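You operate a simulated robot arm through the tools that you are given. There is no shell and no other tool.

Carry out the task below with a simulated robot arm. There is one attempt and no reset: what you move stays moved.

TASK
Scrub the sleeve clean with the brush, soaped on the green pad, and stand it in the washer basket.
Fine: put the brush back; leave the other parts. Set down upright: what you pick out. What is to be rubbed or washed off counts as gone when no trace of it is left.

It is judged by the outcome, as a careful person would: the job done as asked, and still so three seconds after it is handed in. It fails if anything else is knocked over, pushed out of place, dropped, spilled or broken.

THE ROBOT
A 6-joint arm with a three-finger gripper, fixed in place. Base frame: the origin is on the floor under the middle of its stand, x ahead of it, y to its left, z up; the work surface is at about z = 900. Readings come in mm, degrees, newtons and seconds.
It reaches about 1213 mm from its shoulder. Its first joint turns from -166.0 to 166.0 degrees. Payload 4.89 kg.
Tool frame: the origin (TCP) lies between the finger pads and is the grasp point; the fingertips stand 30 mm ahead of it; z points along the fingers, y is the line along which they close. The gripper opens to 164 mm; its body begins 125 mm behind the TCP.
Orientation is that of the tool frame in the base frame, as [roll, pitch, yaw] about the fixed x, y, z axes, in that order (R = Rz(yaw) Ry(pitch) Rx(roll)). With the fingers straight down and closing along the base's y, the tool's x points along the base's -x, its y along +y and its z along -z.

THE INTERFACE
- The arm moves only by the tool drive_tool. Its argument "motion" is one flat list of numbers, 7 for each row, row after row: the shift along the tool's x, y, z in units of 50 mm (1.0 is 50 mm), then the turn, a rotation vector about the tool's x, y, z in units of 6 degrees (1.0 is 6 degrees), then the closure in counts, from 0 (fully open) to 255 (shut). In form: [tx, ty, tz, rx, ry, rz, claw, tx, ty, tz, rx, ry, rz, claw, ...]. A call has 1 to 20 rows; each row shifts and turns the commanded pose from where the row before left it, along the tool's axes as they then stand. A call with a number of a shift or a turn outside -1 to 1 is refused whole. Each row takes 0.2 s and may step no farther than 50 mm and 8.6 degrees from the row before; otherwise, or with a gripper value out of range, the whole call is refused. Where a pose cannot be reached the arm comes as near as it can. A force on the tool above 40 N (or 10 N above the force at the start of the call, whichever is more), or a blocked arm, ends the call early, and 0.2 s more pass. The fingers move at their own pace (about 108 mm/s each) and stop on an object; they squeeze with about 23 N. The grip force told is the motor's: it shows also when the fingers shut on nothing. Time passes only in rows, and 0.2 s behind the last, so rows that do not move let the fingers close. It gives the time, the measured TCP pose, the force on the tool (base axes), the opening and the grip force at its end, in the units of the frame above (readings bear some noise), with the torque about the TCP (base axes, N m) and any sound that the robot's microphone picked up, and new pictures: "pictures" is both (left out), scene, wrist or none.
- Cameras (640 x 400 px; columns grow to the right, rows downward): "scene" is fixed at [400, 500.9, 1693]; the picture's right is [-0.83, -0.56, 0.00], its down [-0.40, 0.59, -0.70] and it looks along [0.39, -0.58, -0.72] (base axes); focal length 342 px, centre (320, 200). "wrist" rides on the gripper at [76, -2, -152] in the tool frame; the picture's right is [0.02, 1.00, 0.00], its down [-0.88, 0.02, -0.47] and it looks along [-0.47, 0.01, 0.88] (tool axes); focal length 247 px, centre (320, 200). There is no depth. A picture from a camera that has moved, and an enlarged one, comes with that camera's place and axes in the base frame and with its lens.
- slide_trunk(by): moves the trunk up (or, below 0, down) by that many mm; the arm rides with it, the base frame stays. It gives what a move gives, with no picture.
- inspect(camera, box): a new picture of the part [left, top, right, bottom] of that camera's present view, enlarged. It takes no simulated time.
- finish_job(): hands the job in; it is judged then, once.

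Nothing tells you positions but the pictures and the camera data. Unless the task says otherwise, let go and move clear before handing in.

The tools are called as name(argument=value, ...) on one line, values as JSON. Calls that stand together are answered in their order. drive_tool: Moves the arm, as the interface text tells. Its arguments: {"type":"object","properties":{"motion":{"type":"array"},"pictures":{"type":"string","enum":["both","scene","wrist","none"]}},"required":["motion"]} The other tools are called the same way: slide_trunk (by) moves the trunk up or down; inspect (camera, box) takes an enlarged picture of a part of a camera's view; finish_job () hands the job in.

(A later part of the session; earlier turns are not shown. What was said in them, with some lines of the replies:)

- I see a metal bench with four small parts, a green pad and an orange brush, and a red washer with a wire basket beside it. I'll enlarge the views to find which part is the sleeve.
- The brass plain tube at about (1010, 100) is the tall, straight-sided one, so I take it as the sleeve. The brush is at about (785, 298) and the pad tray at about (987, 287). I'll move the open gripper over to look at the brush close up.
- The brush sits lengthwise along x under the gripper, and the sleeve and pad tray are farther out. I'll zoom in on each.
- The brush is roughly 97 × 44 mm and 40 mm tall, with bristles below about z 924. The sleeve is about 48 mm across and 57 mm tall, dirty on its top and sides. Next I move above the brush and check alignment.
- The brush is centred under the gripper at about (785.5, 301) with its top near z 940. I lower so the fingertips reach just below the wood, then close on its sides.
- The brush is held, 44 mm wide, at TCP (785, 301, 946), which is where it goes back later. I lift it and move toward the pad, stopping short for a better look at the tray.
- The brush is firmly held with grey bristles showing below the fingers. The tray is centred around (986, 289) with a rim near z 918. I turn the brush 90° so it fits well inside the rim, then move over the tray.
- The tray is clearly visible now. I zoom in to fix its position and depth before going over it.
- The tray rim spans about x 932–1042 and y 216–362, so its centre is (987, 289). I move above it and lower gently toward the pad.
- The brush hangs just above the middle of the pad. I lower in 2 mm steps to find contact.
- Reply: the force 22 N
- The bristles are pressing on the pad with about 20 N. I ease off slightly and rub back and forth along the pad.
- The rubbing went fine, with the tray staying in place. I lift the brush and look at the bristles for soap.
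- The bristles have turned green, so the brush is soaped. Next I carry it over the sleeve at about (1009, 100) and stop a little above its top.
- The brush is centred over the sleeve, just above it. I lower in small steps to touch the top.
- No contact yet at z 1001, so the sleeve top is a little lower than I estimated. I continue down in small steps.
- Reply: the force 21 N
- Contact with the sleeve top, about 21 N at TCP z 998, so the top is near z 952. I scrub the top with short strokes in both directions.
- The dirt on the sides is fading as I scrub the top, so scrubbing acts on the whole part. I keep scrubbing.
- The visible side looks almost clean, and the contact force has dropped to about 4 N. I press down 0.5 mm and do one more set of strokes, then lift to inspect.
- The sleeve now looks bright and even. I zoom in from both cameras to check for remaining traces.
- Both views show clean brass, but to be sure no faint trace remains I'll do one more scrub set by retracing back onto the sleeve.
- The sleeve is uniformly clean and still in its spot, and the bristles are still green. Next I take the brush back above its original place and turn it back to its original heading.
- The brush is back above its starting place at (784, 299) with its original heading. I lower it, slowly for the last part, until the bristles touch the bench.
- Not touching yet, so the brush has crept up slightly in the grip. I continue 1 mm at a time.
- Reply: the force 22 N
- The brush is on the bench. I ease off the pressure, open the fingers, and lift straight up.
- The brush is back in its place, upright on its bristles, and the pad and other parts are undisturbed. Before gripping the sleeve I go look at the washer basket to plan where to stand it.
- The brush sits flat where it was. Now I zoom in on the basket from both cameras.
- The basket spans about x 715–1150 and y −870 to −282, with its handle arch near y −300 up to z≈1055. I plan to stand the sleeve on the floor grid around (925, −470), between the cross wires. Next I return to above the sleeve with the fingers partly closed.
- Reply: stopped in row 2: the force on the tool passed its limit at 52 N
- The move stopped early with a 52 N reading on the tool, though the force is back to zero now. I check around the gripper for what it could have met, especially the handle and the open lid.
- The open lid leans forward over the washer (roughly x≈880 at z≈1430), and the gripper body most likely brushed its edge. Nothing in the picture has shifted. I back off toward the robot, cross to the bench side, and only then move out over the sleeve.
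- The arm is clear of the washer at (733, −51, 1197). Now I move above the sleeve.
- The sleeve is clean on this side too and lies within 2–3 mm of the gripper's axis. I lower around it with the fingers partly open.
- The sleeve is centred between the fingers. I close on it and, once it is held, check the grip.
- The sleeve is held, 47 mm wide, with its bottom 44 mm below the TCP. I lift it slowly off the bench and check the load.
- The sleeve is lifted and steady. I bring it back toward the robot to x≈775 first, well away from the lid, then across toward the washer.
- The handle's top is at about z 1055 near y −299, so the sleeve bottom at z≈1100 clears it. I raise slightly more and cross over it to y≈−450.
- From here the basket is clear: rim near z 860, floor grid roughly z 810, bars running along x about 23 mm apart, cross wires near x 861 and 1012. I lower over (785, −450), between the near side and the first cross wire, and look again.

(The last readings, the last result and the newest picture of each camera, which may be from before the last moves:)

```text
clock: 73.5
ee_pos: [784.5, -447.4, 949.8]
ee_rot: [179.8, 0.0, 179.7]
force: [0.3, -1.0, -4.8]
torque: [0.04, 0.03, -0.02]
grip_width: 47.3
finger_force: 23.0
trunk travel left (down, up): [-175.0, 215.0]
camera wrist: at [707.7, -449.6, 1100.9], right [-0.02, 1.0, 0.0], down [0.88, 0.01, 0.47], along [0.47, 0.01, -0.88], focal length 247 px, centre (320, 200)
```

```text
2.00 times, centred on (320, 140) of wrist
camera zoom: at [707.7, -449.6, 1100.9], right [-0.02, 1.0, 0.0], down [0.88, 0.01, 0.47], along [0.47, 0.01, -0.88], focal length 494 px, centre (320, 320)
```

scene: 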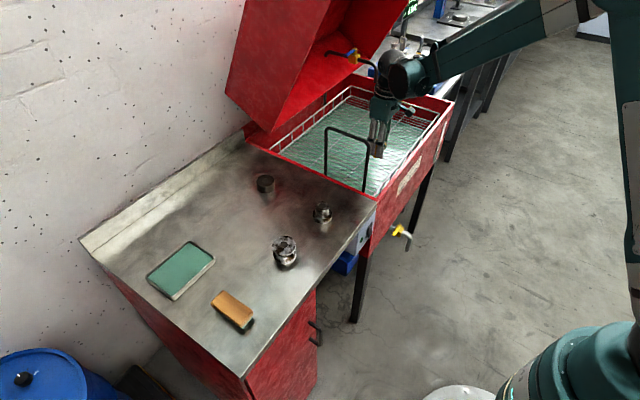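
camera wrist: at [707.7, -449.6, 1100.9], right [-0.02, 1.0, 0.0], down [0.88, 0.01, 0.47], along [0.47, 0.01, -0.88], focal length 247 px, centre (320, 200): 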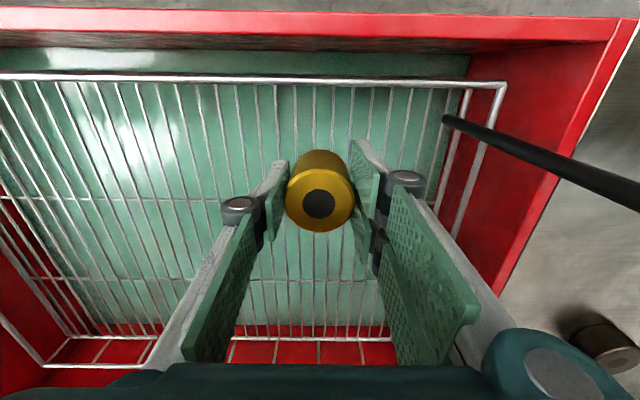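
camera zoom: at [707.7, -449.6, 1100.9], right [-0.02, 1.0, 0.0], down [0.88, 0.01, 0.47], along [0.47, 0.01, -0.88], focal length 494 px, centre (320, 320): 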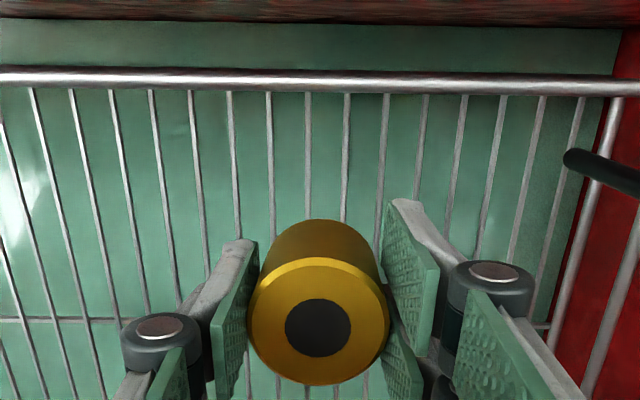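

The sleeve hangs over the grid; its axis is about 3–4 mm off the midpoint between two bars, where it would stand most firmly. I shift it that much and lower, slowly near the floor.

drive_tool(motion=[0, 0.07, 0.3, 0, 0, 0, 255, 0, 0, 0.4, 0, 0, 0, 255, 0, 0, 0.2, 0, 0, 0, 255, 0, 0, 0.1, 0, 0, 0, 255, 0, 0, 0.06, 0, 0, 0, 255, 0, 0, 0.06, 0, 0, 0, 255, 0, 0, 0.06, 0, 0, 0, 255, 0, 0, 0.06, 0, 0, 0, 255, 0, 0, 0, 0, 0, 0, 255], pictures="both")

inspect(camera="wrist", box=[200, 40, 440, 240])

inspect(camera="scene", box=[330, 100, 430, 180])

```text
clock: 75.5
ee_pos: [785.2, -445.1, 885.3]
ee_rot: [-180.0, 0.1, 179.7]
force: [-0.7, -0.8, -3.9]
torque: [0.02, 0.01, -0.01]
grip_width: 47.3
finger_force: 22.2
trunk travel left (down, up): [-175.0, 215.0]
camera wrist: at [707.6, -446.4, 1038.8], right [-0.02, 1.0, 0.0], down [0.88, 0.01, 0.47], along [0.47, 0.01, -0.88], focal length 247 px, centre (320, 200)
```

scene: 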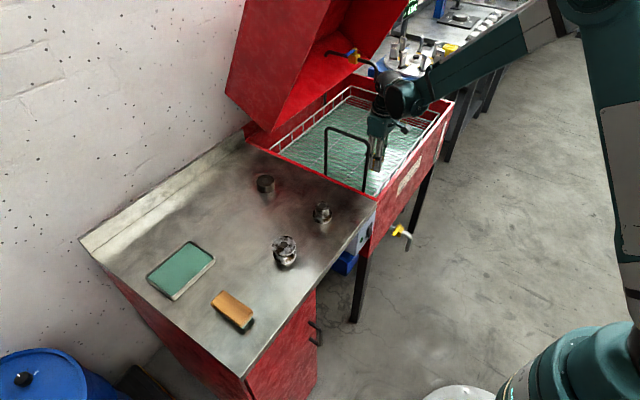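
wrist: 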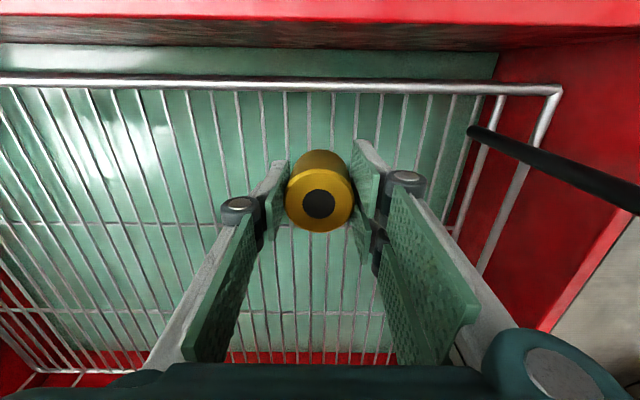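

```text
2.00 times, centred on (320, 140) of wrist
camera zoom: at [707.6, -446.4, 1038.8], right [-0.02, 1.0, 0.0], down [0.88, 0.01, 0.47], along [0.47, 0.01, -0.88], focal length 494 px, centre (320, 320)
```

zoom: 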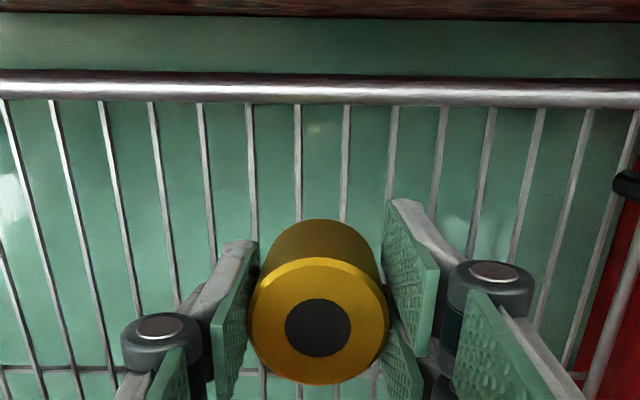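

```text
5.00 times, centred on (380, 140) of scene
camera zoom: at [400.0, 500.9, 1693.0], right [-0.83, -0.56, 0.0], down [-0.4, 0.59, -0.7], along [0.39, -0.58, -0.72], focal length 1711 px, centre (20, 500)
```

zoom: 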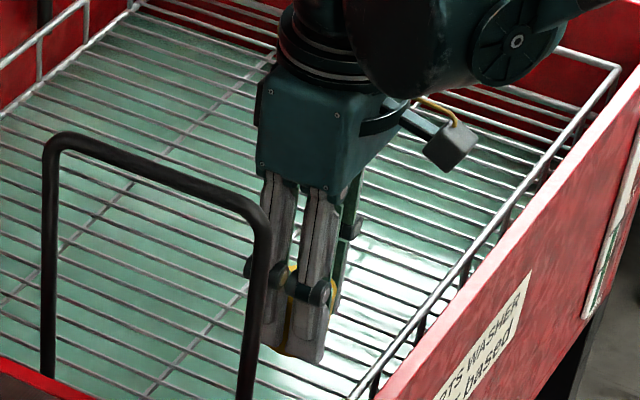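

The sleeve's axis now lines up midway between two bars. I keep lowering in 3 mm steps until it touches the grid.

drive_tool(motion=[0, 0, 0.06, 0, 0, 0, 255, 0, 0, 0.06, 0, 0, 0, 255, 0, 0, 0.06, 0, 0, 0, 255, 0, 0, 0.06, 0, 0, 0, 255, 0, 0, 0.06, 0, 0, 0, 255, 0, 0, 0.04, 0, 0, 0, 255, 0, 0, 0.04, 0, 0, 0, 255, 0, 0, 0.04, 0, 0, 0, 255, 0, 0, 0, 0, 0, 0, 255], pictures="wrist")

```text
clock: 77.5
ee_pos: [784.8, -443.5, 866.2]
ee_rot: [180.0, 0.0, 179.7]
force: [1.1, -0.7, -4.4]
torque: [0.0, 0.01, 0.01]
grip_width: 47.3
finger_force: 22.6
trunk travel left (down, up): [-175.0, 215.0]
camera wrist: at [707.7, -446.2, 1017.7], right [-0.02, 1.0, 0.0], down [0.88, 0.01, 0.47], along [0.47, 0.01, -0.88], focal length 247 px, centre (320, 200)
```

wrist: 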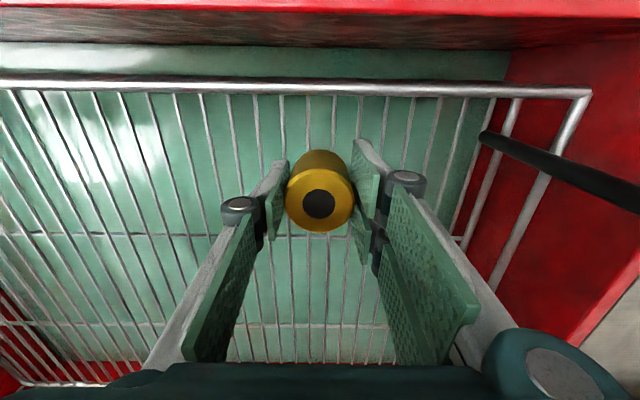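

No contact yet at z 866. I continue in 2 mm steps.

drive_tool(motion=[0, 0, 0.04, 0, 0, 0, 255, 0, 0, 0.04, 0, 0, 0, 255, 0, 0, 0.04, 0, 0, 0, 255, 0, 0, 0.04, 0, 0, 0, 255, 0, 0, 0.03, 0, 0, 0, 255, 0, 0, 0.03, 0, 0, 0, 255, 0, 0, 0, 0, 0, 0, 255], pictures="none")

inspect(camera="scene", box=[350, 120, 410, 180])

inspect(camera="wrist", box=[200, 40, 440, 240])

```text
clock: 79.1
ee_pos: [785.1, -444.6, 855.2]
ee_rot: [180.0, 0.0, 179.7]
force: [-0.3, -0.1, -5.2]
torque: [-0.01, 0.0, -0.01]
grip_width: 47.3
finger_force: 23.6
trunk travel left (down, up): [-175.0, 215.0]
```

```text
6.67 times, centred on (380, 150) of scene
camera zoom: at [400.0, 500.9, 1693.0], right [-0.83, -0.56, 0.0], down [-0.4, 0.59, -0.7], along [0.39, -0.58, -0.72], focal length 2281 px, centre (-80, 533)
```

zoom: 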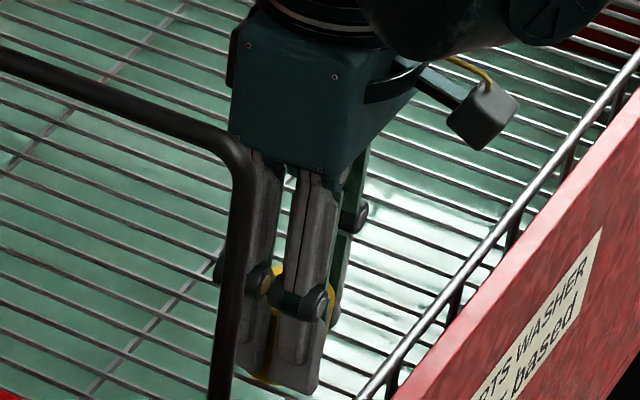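

```text
2.00 times, centred on (320, 140) of wrist
camera zoom: at [707.2, -446.4, 1006.6], right [-0.02, 1.0, 0.0], down [0.88, 0.01, 0.47], along [0.47, 0.01, -0.88], focal length 494 px, centre (320, 320)
```

zoom: 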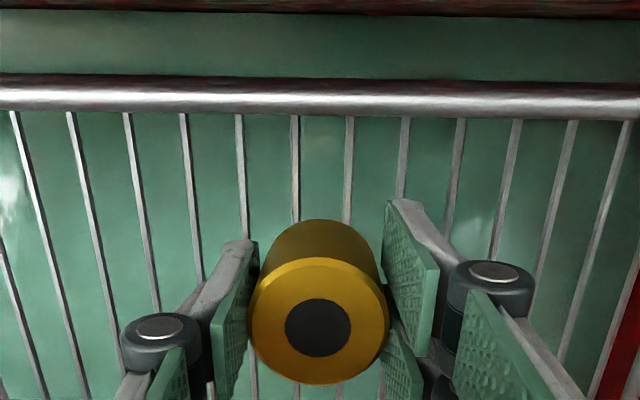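

Still aligned between two bars, with the sleeve bottom around z 811. I go on down in 2 mm steps.

drive_tool(motion=[0, 0, 0.04, 0, 0, 0, 255, 0, 0, 0.04, 0, 0, 0, 255, 0, 0, 0.04, 0, 0, 0, 255, 0, 0, 0.03, 0, 0, 0, 255, 0, 0, 0.03, 0, 0, 0, 255, 0, 0, 0.03, 0, 0, 0, 255, 0, 0, 0, 0, 0, 0, 255], pictures="none")

```text
clock: 80.7
ee_pos: [783.4, -445.4, 844.0]
ee_rot: [-180.0, 0.0, 179.8]
force: [-0.3, 0.3, -4.2]
torque: [0.02, 0.0, 0.02]
grip_width: 46.9
finger_force: 22.6
trunk travel left (down, up): [-175.0, 215.0]
```

drive_tool(motion=[0, 0, 0.04, 0, 0, 0, 255, 0, 0, 0.04, 0, 0, 0, 255, 0, 0, 0.03, 0, 0, 0, 255, 0, 0, 0.03, 0, 0, 0, 255, 0, 0, 0.03, 0, 0, 0, 255, 0, 0, 0.03, 0, 0, 0, 255, 0, 0, 0, 0, 0, 0, 255], pictures="none")

inspect(camera="scene", box=[350, 120, 410, 180])

inspect(camera="wrist", box=[200, 40, 440, 240])

```text
clock: 82.3
ee_pos: [783.7, -443.6, 834.8]
ee_rot: [179.9, 0.1, 179.7]
force: [-1.4, -0.5, 17.4]
torque: [-0.03, -0.11, 0.01]
grip_width: 47.3
finger_force: 23.2
trunk travel left (down, up): [-175.0, 215.0]
```

```text
6.67 times, centred on (380, 150) of scene
camera zoom: at [400.0, 500.9, 1693.0], right [-0.83, -0.56, 0.0], down [-0.4, 0.59, -0.7], along [0.39, -0.58, -0.72], focal length 2281 px, centre (-80, 533)
```

zoom: 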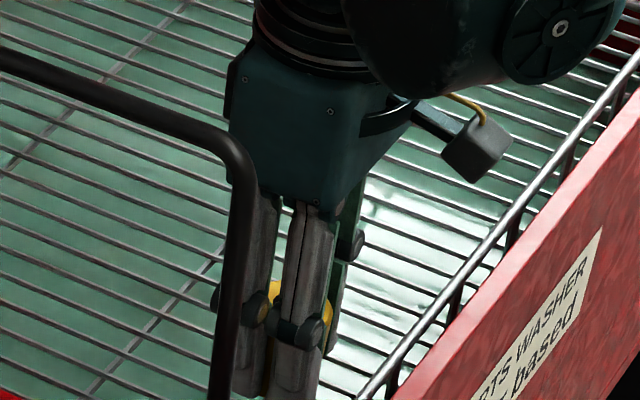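

```text
2.00 times, centred on (320, 140) of wrist
camera zoom: at [706.5, -445.9, 986.8], right [-0.02, 1.0, 0.0], down [0.88, 0.01, 0.47], along [0.47, 0.01, -0.88], focal length 494 px, centre (320, 320)
```

zoom: 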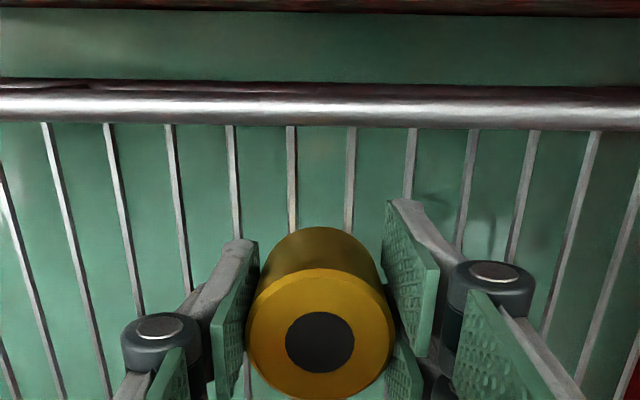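

The sleeve is touching the grid, with about 20 N of pressure. I ease off slightly so it rests without strain before letting go.

drive_tool(motion=[0, 0, -0.014, 0, 0, 0, 255, 0, 0, 0, 0, 0, 0, 255], pictures="none")

```text
clock: 82.9
ee_pos: [783.9, -445.8, 835.1]
ee_rot: [-180.0, 0.1, 179.7]
force: [-2.0, 1.1, 2.0]
torque: [0.03, 0.05, -0.02]
grip_width: 47.2
finger_force: 22.7
trunk travel left (down, up): [-175.0, 215.0]
```

The sleeve rests on the bars with little load. I open the fingers gradually.

drive_tool(motion=[0, 0, 0, 0, 0, 0, 178, 0, 0, 0, 0, 0, 0, 172, 0, 0, 0, 0, 0, 0, 164, 0, 0, 0, 0, 0, 0, 150, 0, 0, 0, 0, 0, 0, 130, 0, 0, 0, 0, 0, 0, 105, 0, 0, 0, 0, 0, 0, 85, 0, 0, 0, 0, 0, 0, 85], pictures="both")

inspect(camera="wrist", box=[200, 40, 440, 240])

inspect(camera="scene", box=[350, 120, 410, 180])

```text
clock: 84.7
ee_pos: [785.4, -445.1, 835.1]
ee_rot: [180.0, 0.0, 179.7]
force: [-0.7, 1.2, 0.2]
torque: [0.01, 0.0, 0.03]
grip_width: 109.1
finger_force: 0.1
trunk travel left (down, up): [-175.0, 215.0]
camera wrist: at [707.0, -446.2, 987.1], right [-0.02, 1.0, 0.0], down [0.88, 0.01, 0.47], along [0.47, 0.01, -0.88], focal length 247 px, centre (320, 200)
```

scene: 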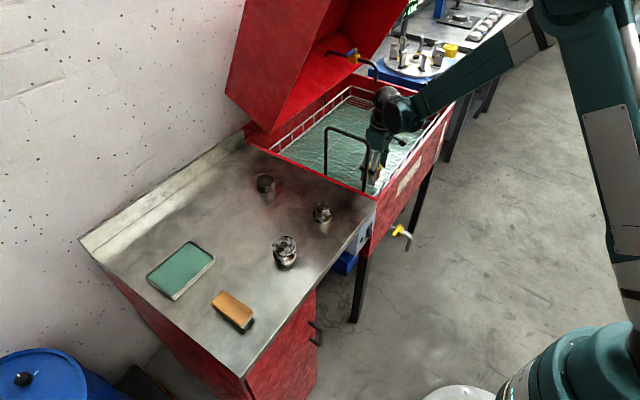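
wrist: 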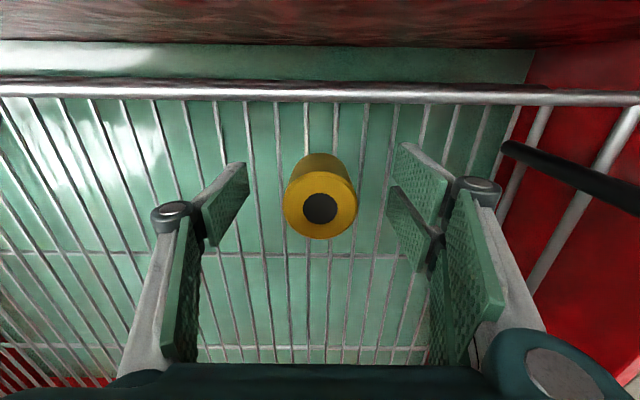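

```text
2.00 times, centred on (320, 140) of wrist
camera zoom: at [707.0, -446.2, 987.1], right [-0.02, 1.0, 0.0], down [0.88, 0.01, 0.47], along [0.47, 0.01, -0.88], focal length 494 px, centre (320, 320)
```

zoom: 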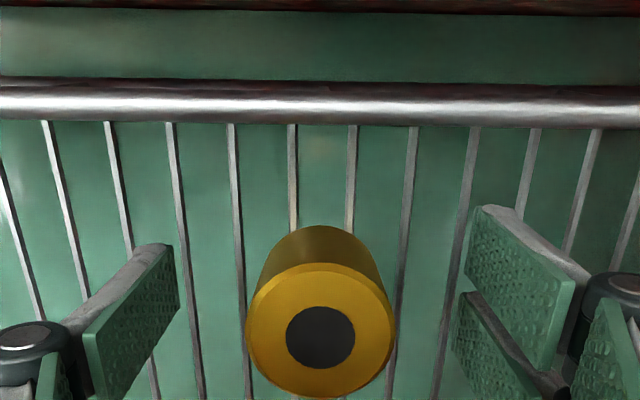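

```text
6.67 times, centred on (380, 150) of scene
camera zoom: at [400.0, 500.9, 1693.0], right [-0.83, -0.56, 0.0], down [-0.4, 0.59, -0.7], along [0.39, -0.58, -0.72], focal length 2281 px, centre (-80, 533)
```

zoom: 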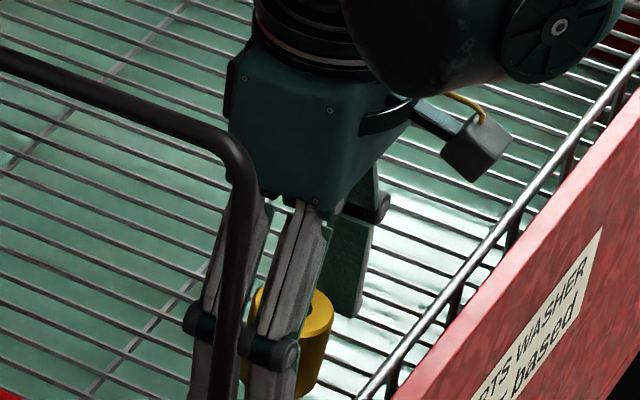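

The sleeve stands upright on the bars, free of the fingers. I raise the gripper straight up.

drive_tool(motion=[0, 0, -0.1, 0, 0, 0, 85, 0, 0, -0.3, 0, 0, 0, 85, 0, 0, -0.5, 0, 0, 0, 85, 0, 0, -0.6, 0, 0, 0, 85, 0, 0, -0.7, 0, 0, 0, 85, 0, 0, -0.7, 0, 0, 0, 85, 0, 0, -0.7, 0, 0, 0, 85, 0.1, 0, -0.7, 0, 0, 0, 85, 0.1, 0, -0.7, 0, 0, 0, 85, 0.1, 0, -0.7, 0, 0, 0, 85, 0.1, 0, -0.5, 0, 0, 0, 85, 0, 0, -0.2, 0, 0, 0, 85, 0, 0, 0, 0, 0, 0, 85], pictures="both")

inspect(camera="scene", box=[340, 100, 440, 190])

inspect(camera="wrist", box=[250, 60, 390, 200])

```text
clock: 87.5
ee_pos: [764.4, -444.4, 1155.1]
ee_rot: [180.0, 0.1, 179.8]
force: [-1.2, -0.5, -0.1]
torque: [-0.05, -0.04, 0.03]
grip_width: 109.3
finger_force: 0.1
trunk travel left (down, up): [-175.0, 215.0]
camera wrist: at [686.9, -445.5, 1307.2], right [-0.02, 1.0, 0.0], down [0.88, 0.01, 0.47], along [0.47, 0.01, -0.88], focal length 247 px, centre (320, 200)
```

scene: 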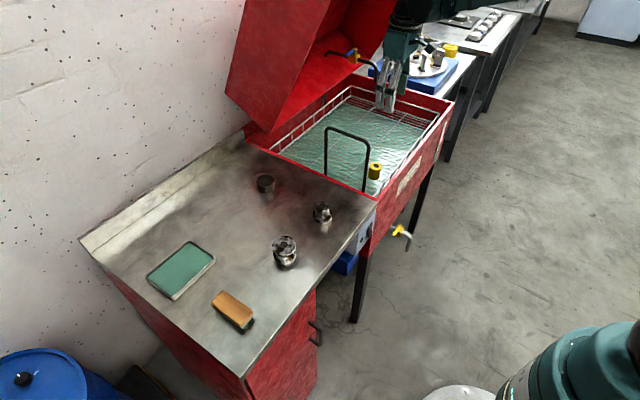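
wrist: 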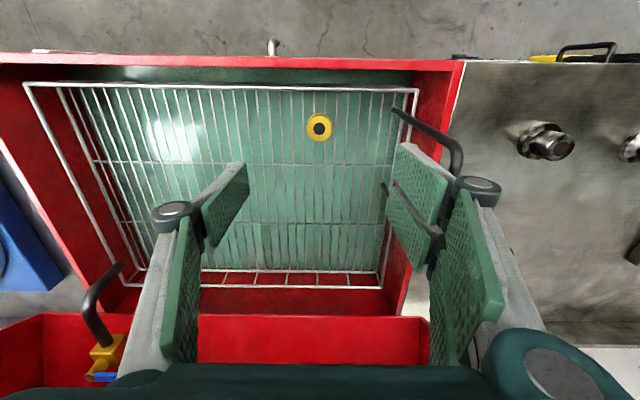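

```text
4.44 times, centred on (390, 145) of scene
camera zoom: at [400.0, 500.9, 1693.0], right [-0.83, -0.56, 0.0], down [-0.4, 0.59, -0.7], along [0.39, -0.58, -0.72], focal length 1521 px, centre (9, 444)
```

zoom: 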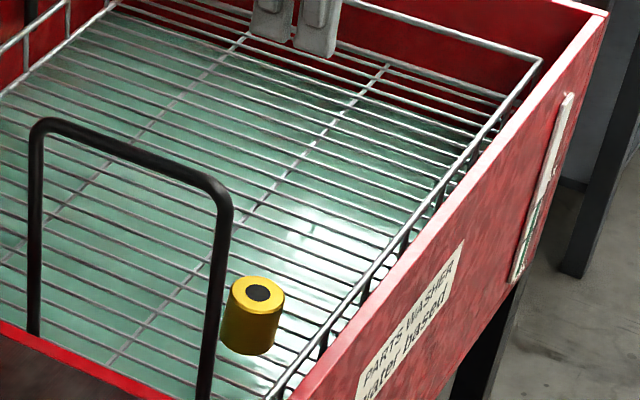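

```text
2.86 times, centred on (320, 130) of wrist
camera zoom: at [686.9, -445.5, 1307.2], right [-0.02, 1.0, 0.0], down [0.88, 0.01, 0.47], along [0.47, 0.01, -0.88], focal length 706 px, centre (320, 400)
```

zoom: 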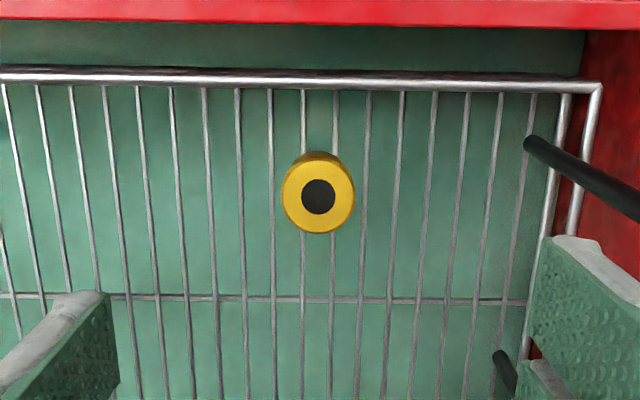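

The sleeve stands upright in the basket between two bars, and the gripper is well clear. I take a last close look at the sleeve and at the bench before handing in.

inspect(camera="scene", box=[362, 155, 390, 187])

inspect(camera="scene", box=[130, 160, 370, 340])

inspect(camera="wrist", box=[295, 105, 345, 150])

```text
12.50 times, centred on (376, 171) of scene
camera zoom: at [400.0, 500.9, 1693.0], right [-0.83, -0.56, 0.0], down [-0.4, 0.59, -0.7], along [0.39, -0.58, -0.72], focal length 4277 px, centre (-380, 562)
```

zoom: 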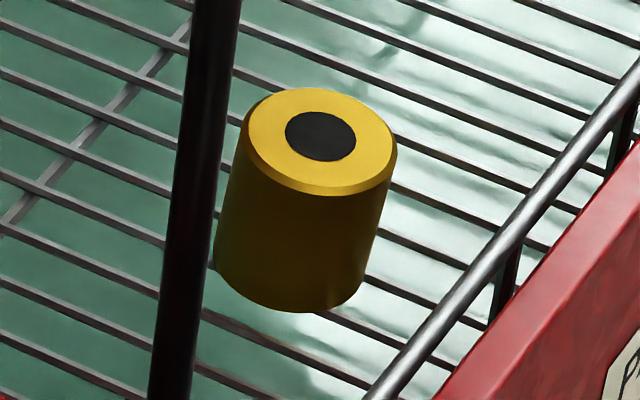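

```text
2.22 times, centred on (250, 250) of scene
camera zoom: at [400.0, 500.9, 1693.0], right [-0.83, -0.56, 0.0], down [-0.4, 0.59, -0.7], along [0.39, -0.58, -0.72], focal length 760 px, centre (476, 89)
```

zoom: 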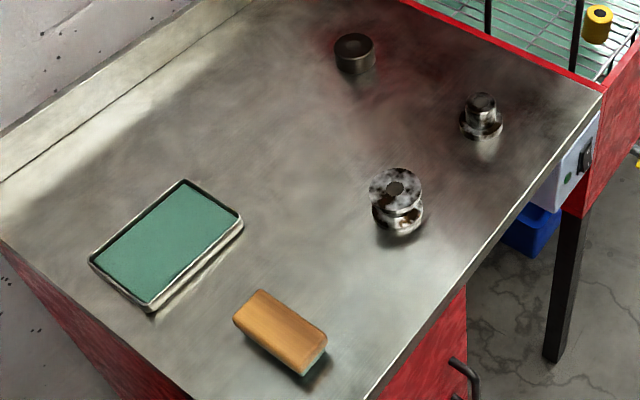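

```text
8.89 times, centred on (320, 128) of wrist
camera zoom: at [686.9, -445.5, 1307.2], right [-0.02, 1.0, 0.0], down [0.88, 0.01, 0.47], along [0.47, 0.01, -0.88], focal length 2195 px, centre (320, 844)
```

zoom: 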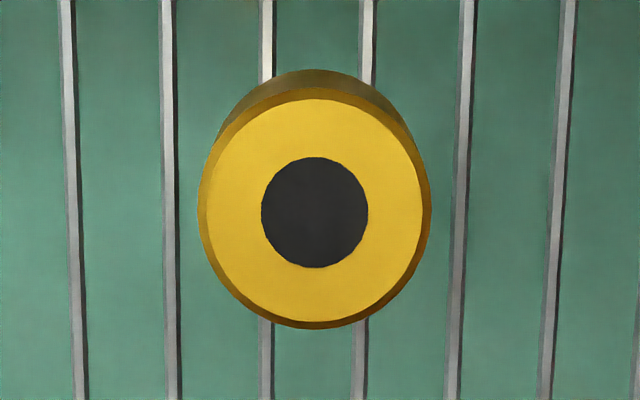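

The sleeve is clean and standing upright in the basket, with only the shadow of the basket wall on its side. The brush is back in its place, and the pad and the other three parts have not moved. The gripper is clear, so I hand the job in.

finish_job()

```text
The job is handed in.
```

I scrubbed the sleeve clean with the soaped brush and stood it upright in the washer basket. I've handed the job in. I took the plain brass tube to be the sleeve, as it was the only tall, straight-sided part.

- **Cleaning:** I soaped the brush on the green pad and rubbed the sleeve's top. The dirt faded from the sides as well. Zoomed views from both cameras showed no trace left, but I did not see every side of it up close.
- **Placement:** The sleeve stands between two bars of the basket floor, clear of the handle.
- **Brush and other parts:** The brush is back where it started, bristles down. The pad and the other three parts are where they were.
- **Bump:** Once, while I was moving over the washer with an empty gripper, the force reading hit 52 N and the arm stopped. It most likely touched the edge of the open lid. Nothing in the pictures had shifted, and I kept clear of the lid after that.
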